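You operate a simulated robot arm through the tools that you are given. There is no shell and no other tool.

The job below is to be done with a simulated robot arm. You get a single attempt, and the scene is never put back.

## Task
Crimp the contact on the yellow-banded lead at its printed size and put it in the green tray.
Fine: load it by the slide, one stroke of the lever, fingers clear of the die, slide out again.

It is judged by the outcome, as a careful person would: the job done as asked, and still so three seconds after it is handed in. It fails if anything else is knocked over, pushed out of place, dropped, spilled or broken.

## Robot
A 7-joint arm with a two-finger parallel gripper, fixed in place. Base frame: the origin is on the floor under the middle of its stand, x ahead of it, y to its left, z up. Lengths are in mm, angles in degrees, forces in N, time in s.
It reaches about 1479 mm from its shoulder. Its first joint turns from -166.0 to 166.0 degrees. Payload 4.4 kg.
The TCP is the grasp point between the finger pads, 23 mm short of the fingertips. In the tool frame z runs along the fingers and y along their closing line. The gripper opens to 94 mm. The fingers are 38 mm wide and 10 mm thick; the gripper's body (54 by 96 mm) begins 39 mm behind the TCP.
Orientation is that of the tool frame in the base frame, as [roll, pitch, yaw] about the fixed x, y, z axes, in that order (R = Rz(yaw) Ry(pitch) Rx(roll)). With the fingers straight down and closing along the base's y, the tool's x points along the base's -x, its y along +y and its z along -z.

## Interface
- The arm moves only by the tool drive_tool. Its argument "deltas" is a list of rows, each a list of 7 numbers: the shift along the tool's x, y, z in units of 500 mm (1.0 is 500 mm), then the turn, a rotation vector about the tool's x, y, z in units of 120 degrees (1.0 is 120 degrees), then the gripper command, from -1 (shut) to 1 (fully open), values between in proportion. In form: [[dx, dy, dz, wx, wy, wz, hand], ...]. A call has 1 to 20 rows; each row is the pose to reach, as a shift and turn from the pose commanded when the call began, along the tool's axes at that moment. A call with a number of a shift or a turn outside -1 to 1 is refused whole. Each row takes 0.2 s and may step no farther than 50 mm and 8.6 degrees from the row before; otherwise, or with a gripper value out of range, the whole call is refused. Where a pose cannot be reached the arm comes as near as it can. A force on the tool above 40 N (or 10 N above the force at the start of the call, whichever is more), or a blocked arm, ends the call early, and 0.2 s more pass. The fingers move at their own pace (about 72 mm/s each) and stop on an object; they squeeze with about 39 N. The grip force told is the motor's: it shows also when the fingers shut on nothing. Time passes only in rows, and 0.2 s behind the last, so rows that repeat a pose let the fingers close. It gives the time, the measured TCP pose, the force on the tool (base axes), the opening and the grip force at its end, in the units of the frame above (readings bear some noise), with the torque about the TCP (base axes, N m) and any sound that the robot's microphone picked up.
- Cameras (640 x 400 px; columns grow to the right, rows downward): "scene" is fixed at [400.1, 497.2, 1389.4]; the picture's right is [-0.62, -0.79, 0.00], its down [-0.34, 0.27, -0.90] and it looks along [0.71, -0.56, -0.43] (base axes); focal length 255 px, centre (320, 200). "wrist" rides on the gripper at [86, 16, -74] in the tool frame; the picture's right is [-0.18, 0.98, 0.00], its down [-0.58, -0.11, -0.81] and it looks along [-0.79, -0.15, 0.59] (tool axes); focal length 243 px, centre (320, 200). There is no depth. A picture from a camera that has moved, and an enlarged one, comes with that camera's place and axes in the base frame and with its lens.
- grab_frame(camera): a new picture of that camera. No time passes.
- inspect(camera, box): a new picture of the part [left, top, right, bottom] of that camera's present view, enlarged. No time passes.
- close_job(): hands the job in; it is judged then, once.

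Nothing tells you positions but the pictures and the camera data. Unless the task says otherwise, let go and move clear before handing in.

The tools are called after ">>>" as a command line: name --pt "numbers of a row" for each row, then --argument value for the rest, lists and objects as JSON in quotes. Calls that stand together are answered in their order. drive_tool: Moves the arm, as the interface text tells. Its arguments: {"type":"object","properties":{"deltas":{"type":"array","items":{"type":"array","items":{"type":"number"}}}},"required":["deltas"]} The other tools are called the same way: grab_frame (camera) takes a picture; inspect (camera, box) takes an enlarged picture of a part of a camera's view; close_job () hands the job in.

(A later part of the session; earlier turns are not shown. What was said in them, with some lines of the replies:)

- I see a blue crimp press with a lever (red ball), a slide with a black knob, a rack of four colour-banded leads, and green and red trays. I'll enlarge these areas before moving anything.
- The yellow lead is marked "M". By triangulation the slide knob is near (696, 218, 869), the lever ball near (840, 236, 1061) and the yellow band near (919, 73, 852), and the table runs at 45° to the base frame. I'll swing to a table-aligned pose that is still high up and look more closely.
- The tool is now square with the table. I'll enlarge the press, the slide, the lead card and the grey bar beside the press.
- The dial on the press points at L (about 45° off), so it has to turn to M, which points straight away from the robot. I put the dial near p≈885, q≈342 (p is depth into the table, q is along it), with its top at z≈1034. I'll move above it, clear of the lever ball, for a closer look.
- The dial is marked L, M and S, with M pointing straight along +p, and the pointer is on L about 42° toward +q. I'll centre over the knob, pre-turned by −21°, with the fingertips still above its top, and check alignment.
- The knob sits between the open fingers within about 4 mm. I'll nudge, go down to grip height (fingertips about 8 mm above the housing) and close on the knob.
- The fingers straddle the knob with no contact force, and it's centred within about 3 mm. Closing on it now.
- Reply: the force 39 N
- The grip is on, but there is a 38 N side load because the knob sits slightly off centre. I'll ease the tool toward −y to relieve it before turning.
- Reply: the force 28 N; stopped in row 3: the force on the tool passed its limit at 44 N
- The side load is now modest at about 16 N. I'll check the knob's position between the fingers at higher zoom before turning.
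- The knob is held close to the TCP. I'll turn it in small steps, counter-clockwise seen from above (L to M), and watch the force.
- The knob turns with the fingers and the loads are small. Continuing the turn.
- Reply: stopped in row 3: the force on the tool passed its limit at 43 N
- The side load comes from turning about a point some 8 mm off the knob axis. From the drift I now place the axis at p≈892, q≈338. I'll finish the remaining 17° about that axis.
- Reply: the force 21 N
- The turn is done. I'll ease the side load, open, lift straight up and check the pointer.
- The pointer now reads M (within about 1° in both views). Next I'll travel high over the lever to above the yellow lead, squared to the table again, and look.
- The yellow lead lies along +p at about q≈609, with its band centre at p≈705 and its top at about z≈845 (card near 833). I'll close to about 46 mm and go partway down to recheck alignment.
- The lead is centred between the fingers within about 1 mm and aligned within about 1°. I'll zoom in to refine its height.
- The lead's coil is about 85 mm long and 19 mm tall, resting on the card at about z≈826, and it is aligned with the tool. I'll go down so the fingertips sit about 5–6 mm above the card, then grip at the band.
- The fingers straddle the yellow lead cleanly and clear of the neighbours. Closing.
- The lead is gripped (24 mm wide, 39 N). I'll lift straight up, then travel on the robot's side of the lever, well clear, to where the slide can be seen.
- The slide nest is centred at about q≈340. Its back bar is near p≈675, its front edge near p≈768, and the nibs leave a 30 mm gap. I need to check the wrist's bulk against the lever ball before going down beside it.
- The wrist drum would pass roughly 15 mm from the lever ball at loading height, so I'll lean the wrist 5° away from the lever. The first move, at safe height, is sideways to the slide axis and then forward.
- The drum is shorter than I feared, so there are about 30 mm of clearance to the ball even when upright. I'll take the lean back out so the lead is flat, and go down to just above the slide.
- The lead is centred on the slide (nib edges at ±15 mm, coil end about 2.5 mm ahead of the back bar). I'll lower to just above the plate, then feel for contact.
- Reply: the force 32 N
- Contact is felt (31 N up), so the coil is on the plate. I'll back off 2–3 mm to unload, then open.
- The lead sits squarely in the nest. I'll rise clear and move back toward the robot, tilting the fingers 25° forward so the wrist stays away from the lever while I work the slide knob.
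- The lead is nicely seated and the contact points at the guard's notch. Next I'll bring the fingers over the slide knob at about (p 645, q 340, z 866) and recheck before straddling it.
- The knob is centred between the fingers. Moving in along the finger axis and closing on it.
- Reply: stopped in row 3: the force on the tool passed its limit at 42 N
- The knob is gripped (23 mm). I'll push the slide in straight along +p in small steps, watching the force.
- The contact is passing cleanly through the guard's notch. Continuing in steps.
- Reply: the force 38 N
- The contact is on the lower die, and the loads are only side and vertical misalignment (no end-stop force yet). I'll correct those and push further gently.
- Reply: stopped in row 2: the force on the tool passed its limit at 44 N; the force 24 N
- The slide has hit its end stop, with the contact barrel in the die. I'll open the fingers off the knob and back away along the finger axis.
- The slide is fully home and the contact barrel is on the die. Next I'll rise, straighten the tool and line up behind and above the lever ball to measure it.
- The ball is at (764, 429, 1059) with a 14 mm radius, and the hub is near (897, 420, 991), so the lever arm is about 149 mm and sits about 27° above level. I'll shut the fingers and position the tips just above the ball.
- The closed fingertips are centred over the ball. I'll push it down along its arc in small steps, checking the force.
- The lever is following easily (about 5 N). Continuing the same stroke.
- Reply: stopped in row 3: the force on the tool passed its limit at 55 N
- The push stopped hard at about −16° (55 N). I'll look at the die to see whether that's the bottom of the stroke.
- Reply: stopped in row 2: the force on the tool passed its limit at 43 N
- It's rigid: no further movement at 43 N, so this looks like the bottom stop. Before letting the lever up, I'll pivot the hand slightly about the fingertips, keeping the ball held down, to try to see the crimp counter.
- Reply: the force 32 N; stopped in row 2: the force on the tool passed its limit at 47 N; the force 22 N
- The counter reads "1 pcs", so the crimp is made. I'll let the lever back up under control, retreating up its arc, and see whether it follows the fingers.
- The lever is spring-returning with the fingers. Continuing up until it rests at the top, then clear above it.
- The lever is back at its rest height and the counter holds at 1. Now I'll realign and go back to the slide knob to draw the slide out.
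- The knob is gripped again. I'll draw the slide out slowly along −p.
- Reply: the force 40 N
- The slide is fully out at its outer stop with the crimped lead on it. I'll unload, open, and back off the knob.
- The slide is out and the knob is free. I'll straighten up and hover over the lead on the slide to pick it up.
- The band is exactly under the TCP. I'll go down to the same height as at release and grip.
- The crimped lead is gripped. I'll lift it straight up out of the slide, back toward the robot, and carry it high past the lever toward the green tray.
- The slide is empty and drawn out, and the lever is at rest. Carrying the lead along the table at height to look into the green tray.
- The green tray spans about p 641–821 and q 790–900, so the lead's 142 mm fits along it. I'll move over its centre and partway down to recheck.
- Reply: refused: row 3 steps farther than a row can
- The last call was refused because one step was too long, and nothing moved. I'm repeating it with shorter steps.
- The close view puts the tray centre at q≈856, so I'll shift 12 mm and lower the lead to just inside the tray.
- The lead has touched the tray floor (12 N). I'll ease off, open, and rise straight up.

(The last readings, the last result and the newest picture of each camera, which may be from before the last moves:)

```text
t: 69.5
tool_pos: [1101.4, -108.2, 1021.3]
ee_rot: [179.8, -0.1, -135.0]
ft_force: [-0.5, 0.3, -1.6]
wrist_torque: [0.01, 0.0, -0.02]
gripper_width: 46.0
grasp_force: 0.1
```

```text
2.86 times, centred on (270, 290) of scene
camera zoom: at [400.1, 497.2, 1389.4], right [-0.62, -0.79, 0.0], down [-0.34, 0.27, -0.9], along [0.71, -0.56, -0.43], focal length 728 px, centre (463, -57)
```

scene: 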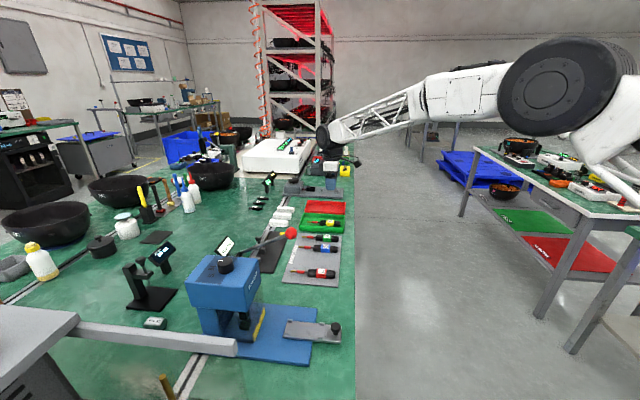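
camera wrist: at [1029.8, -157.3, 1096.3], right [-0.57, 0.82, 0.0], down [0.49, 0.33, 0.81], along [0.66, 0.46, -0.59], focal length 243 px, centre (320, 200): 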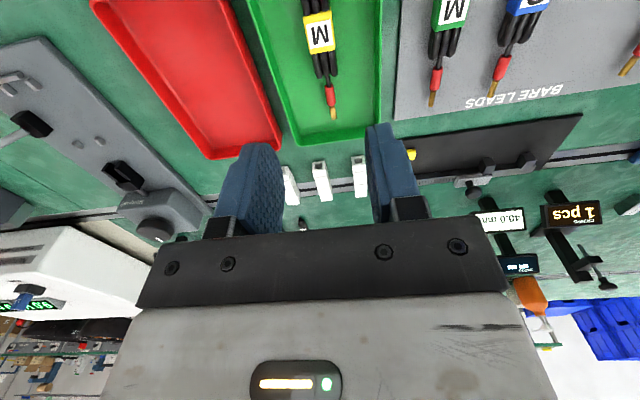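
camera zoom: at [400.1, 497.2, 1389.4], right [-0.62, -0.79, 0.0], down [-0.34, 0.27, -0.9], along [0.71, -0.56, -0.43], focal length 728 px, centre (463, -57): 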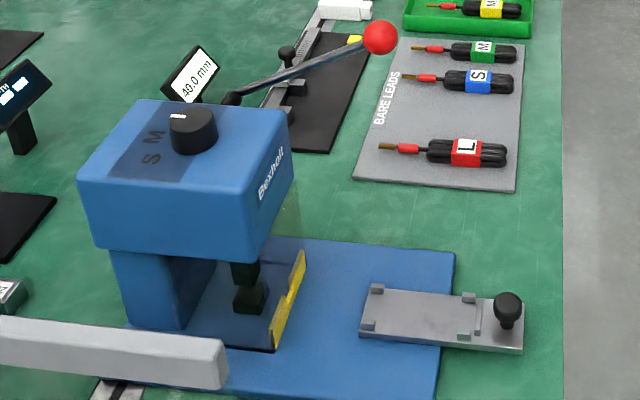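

The yellow lead lies flat in the green tray, the slide is out and empty, the lever is up and the counter reads 1. I'll rise a little more for clearance and take one last close look.

>>> drive_tool --pt "0.03 0.03 -0.08 0 0 0 -0.02" --pt "0.06 0.06 -0.15 0 0 0 -0.02"

>>> inspect --camera "scene" --box '[300, 205, 350, 240]'

>>> inspect --camera "wrist" --box '[220, 0, 420, 160]'

```text
t: 70.2
tool_pos: [1058.5, -109.6, 1095.2]
ee_rot: [179.8, 0.0, -135.0]
ft_force: [0.2, -0.2, -0.5]
wrist_torque: [0.04, 0.0, -0.02]
gripper_width: 46.3
grasp_force: 0.1
```

```text
11.43 times, centred on (325, 222) of scene
camera zoom: at [400.1, 497.2, 1389.4], right [-0.62, -0.79, 0.0], down [-0.34, 0.27, -0.9], along [0.71, -0.56, -0.43], focal length 2911 px, centre (263, -57)
```

zoom: 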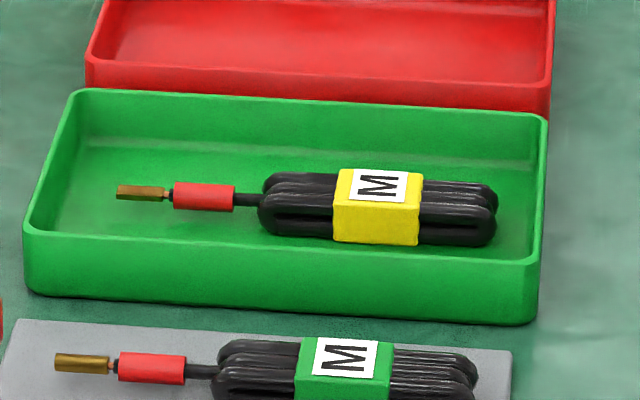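

```text
2.50 times, centred on (320, 80) of wrist
camera zoom: at [986.9, -158.4, 1170.8], right [-0.57, 0.82, 0.0], down [0.49, 0.33, 0.81], along [0.66, 0.46, -0.59], focal length 606 px, centre (320, 500)
```

zoom: 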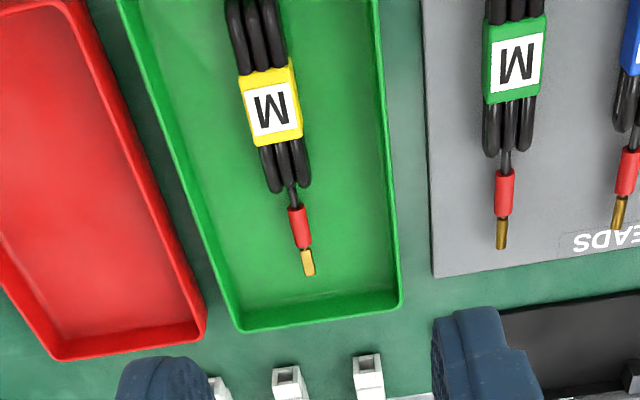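

The contact on the yellow lead now has flat crimped faces, unlike the round bare ones, and it lies fully inside the green tray. Nothing else has moved, and the gripper is open and clear, so I'm handing in.

>>> close_job

```text
The job is handed in.
```

The yellow-banded lead is crimped at M, its printed size, and lies flat in the green tray. The job is handed in.

- **Dial:** the press was set to L, so I turned it to M before crimping; the pointer read M within about 1°.
- **Crimp:** I loaded the lead by the slide and pushed it to its end stop. The lever got one stroke down to its stop, with the gripper well clear of the die. The counter went from 0 to 1 pcs, and the contact now has flat crimped faces.
- **After:** the lever returned to its rest position, and the slide is drawn fully out and empty. In the last pictures the other leads, the trays and the tools had not moved.

The gripper was open and clear of everything when I handed in.
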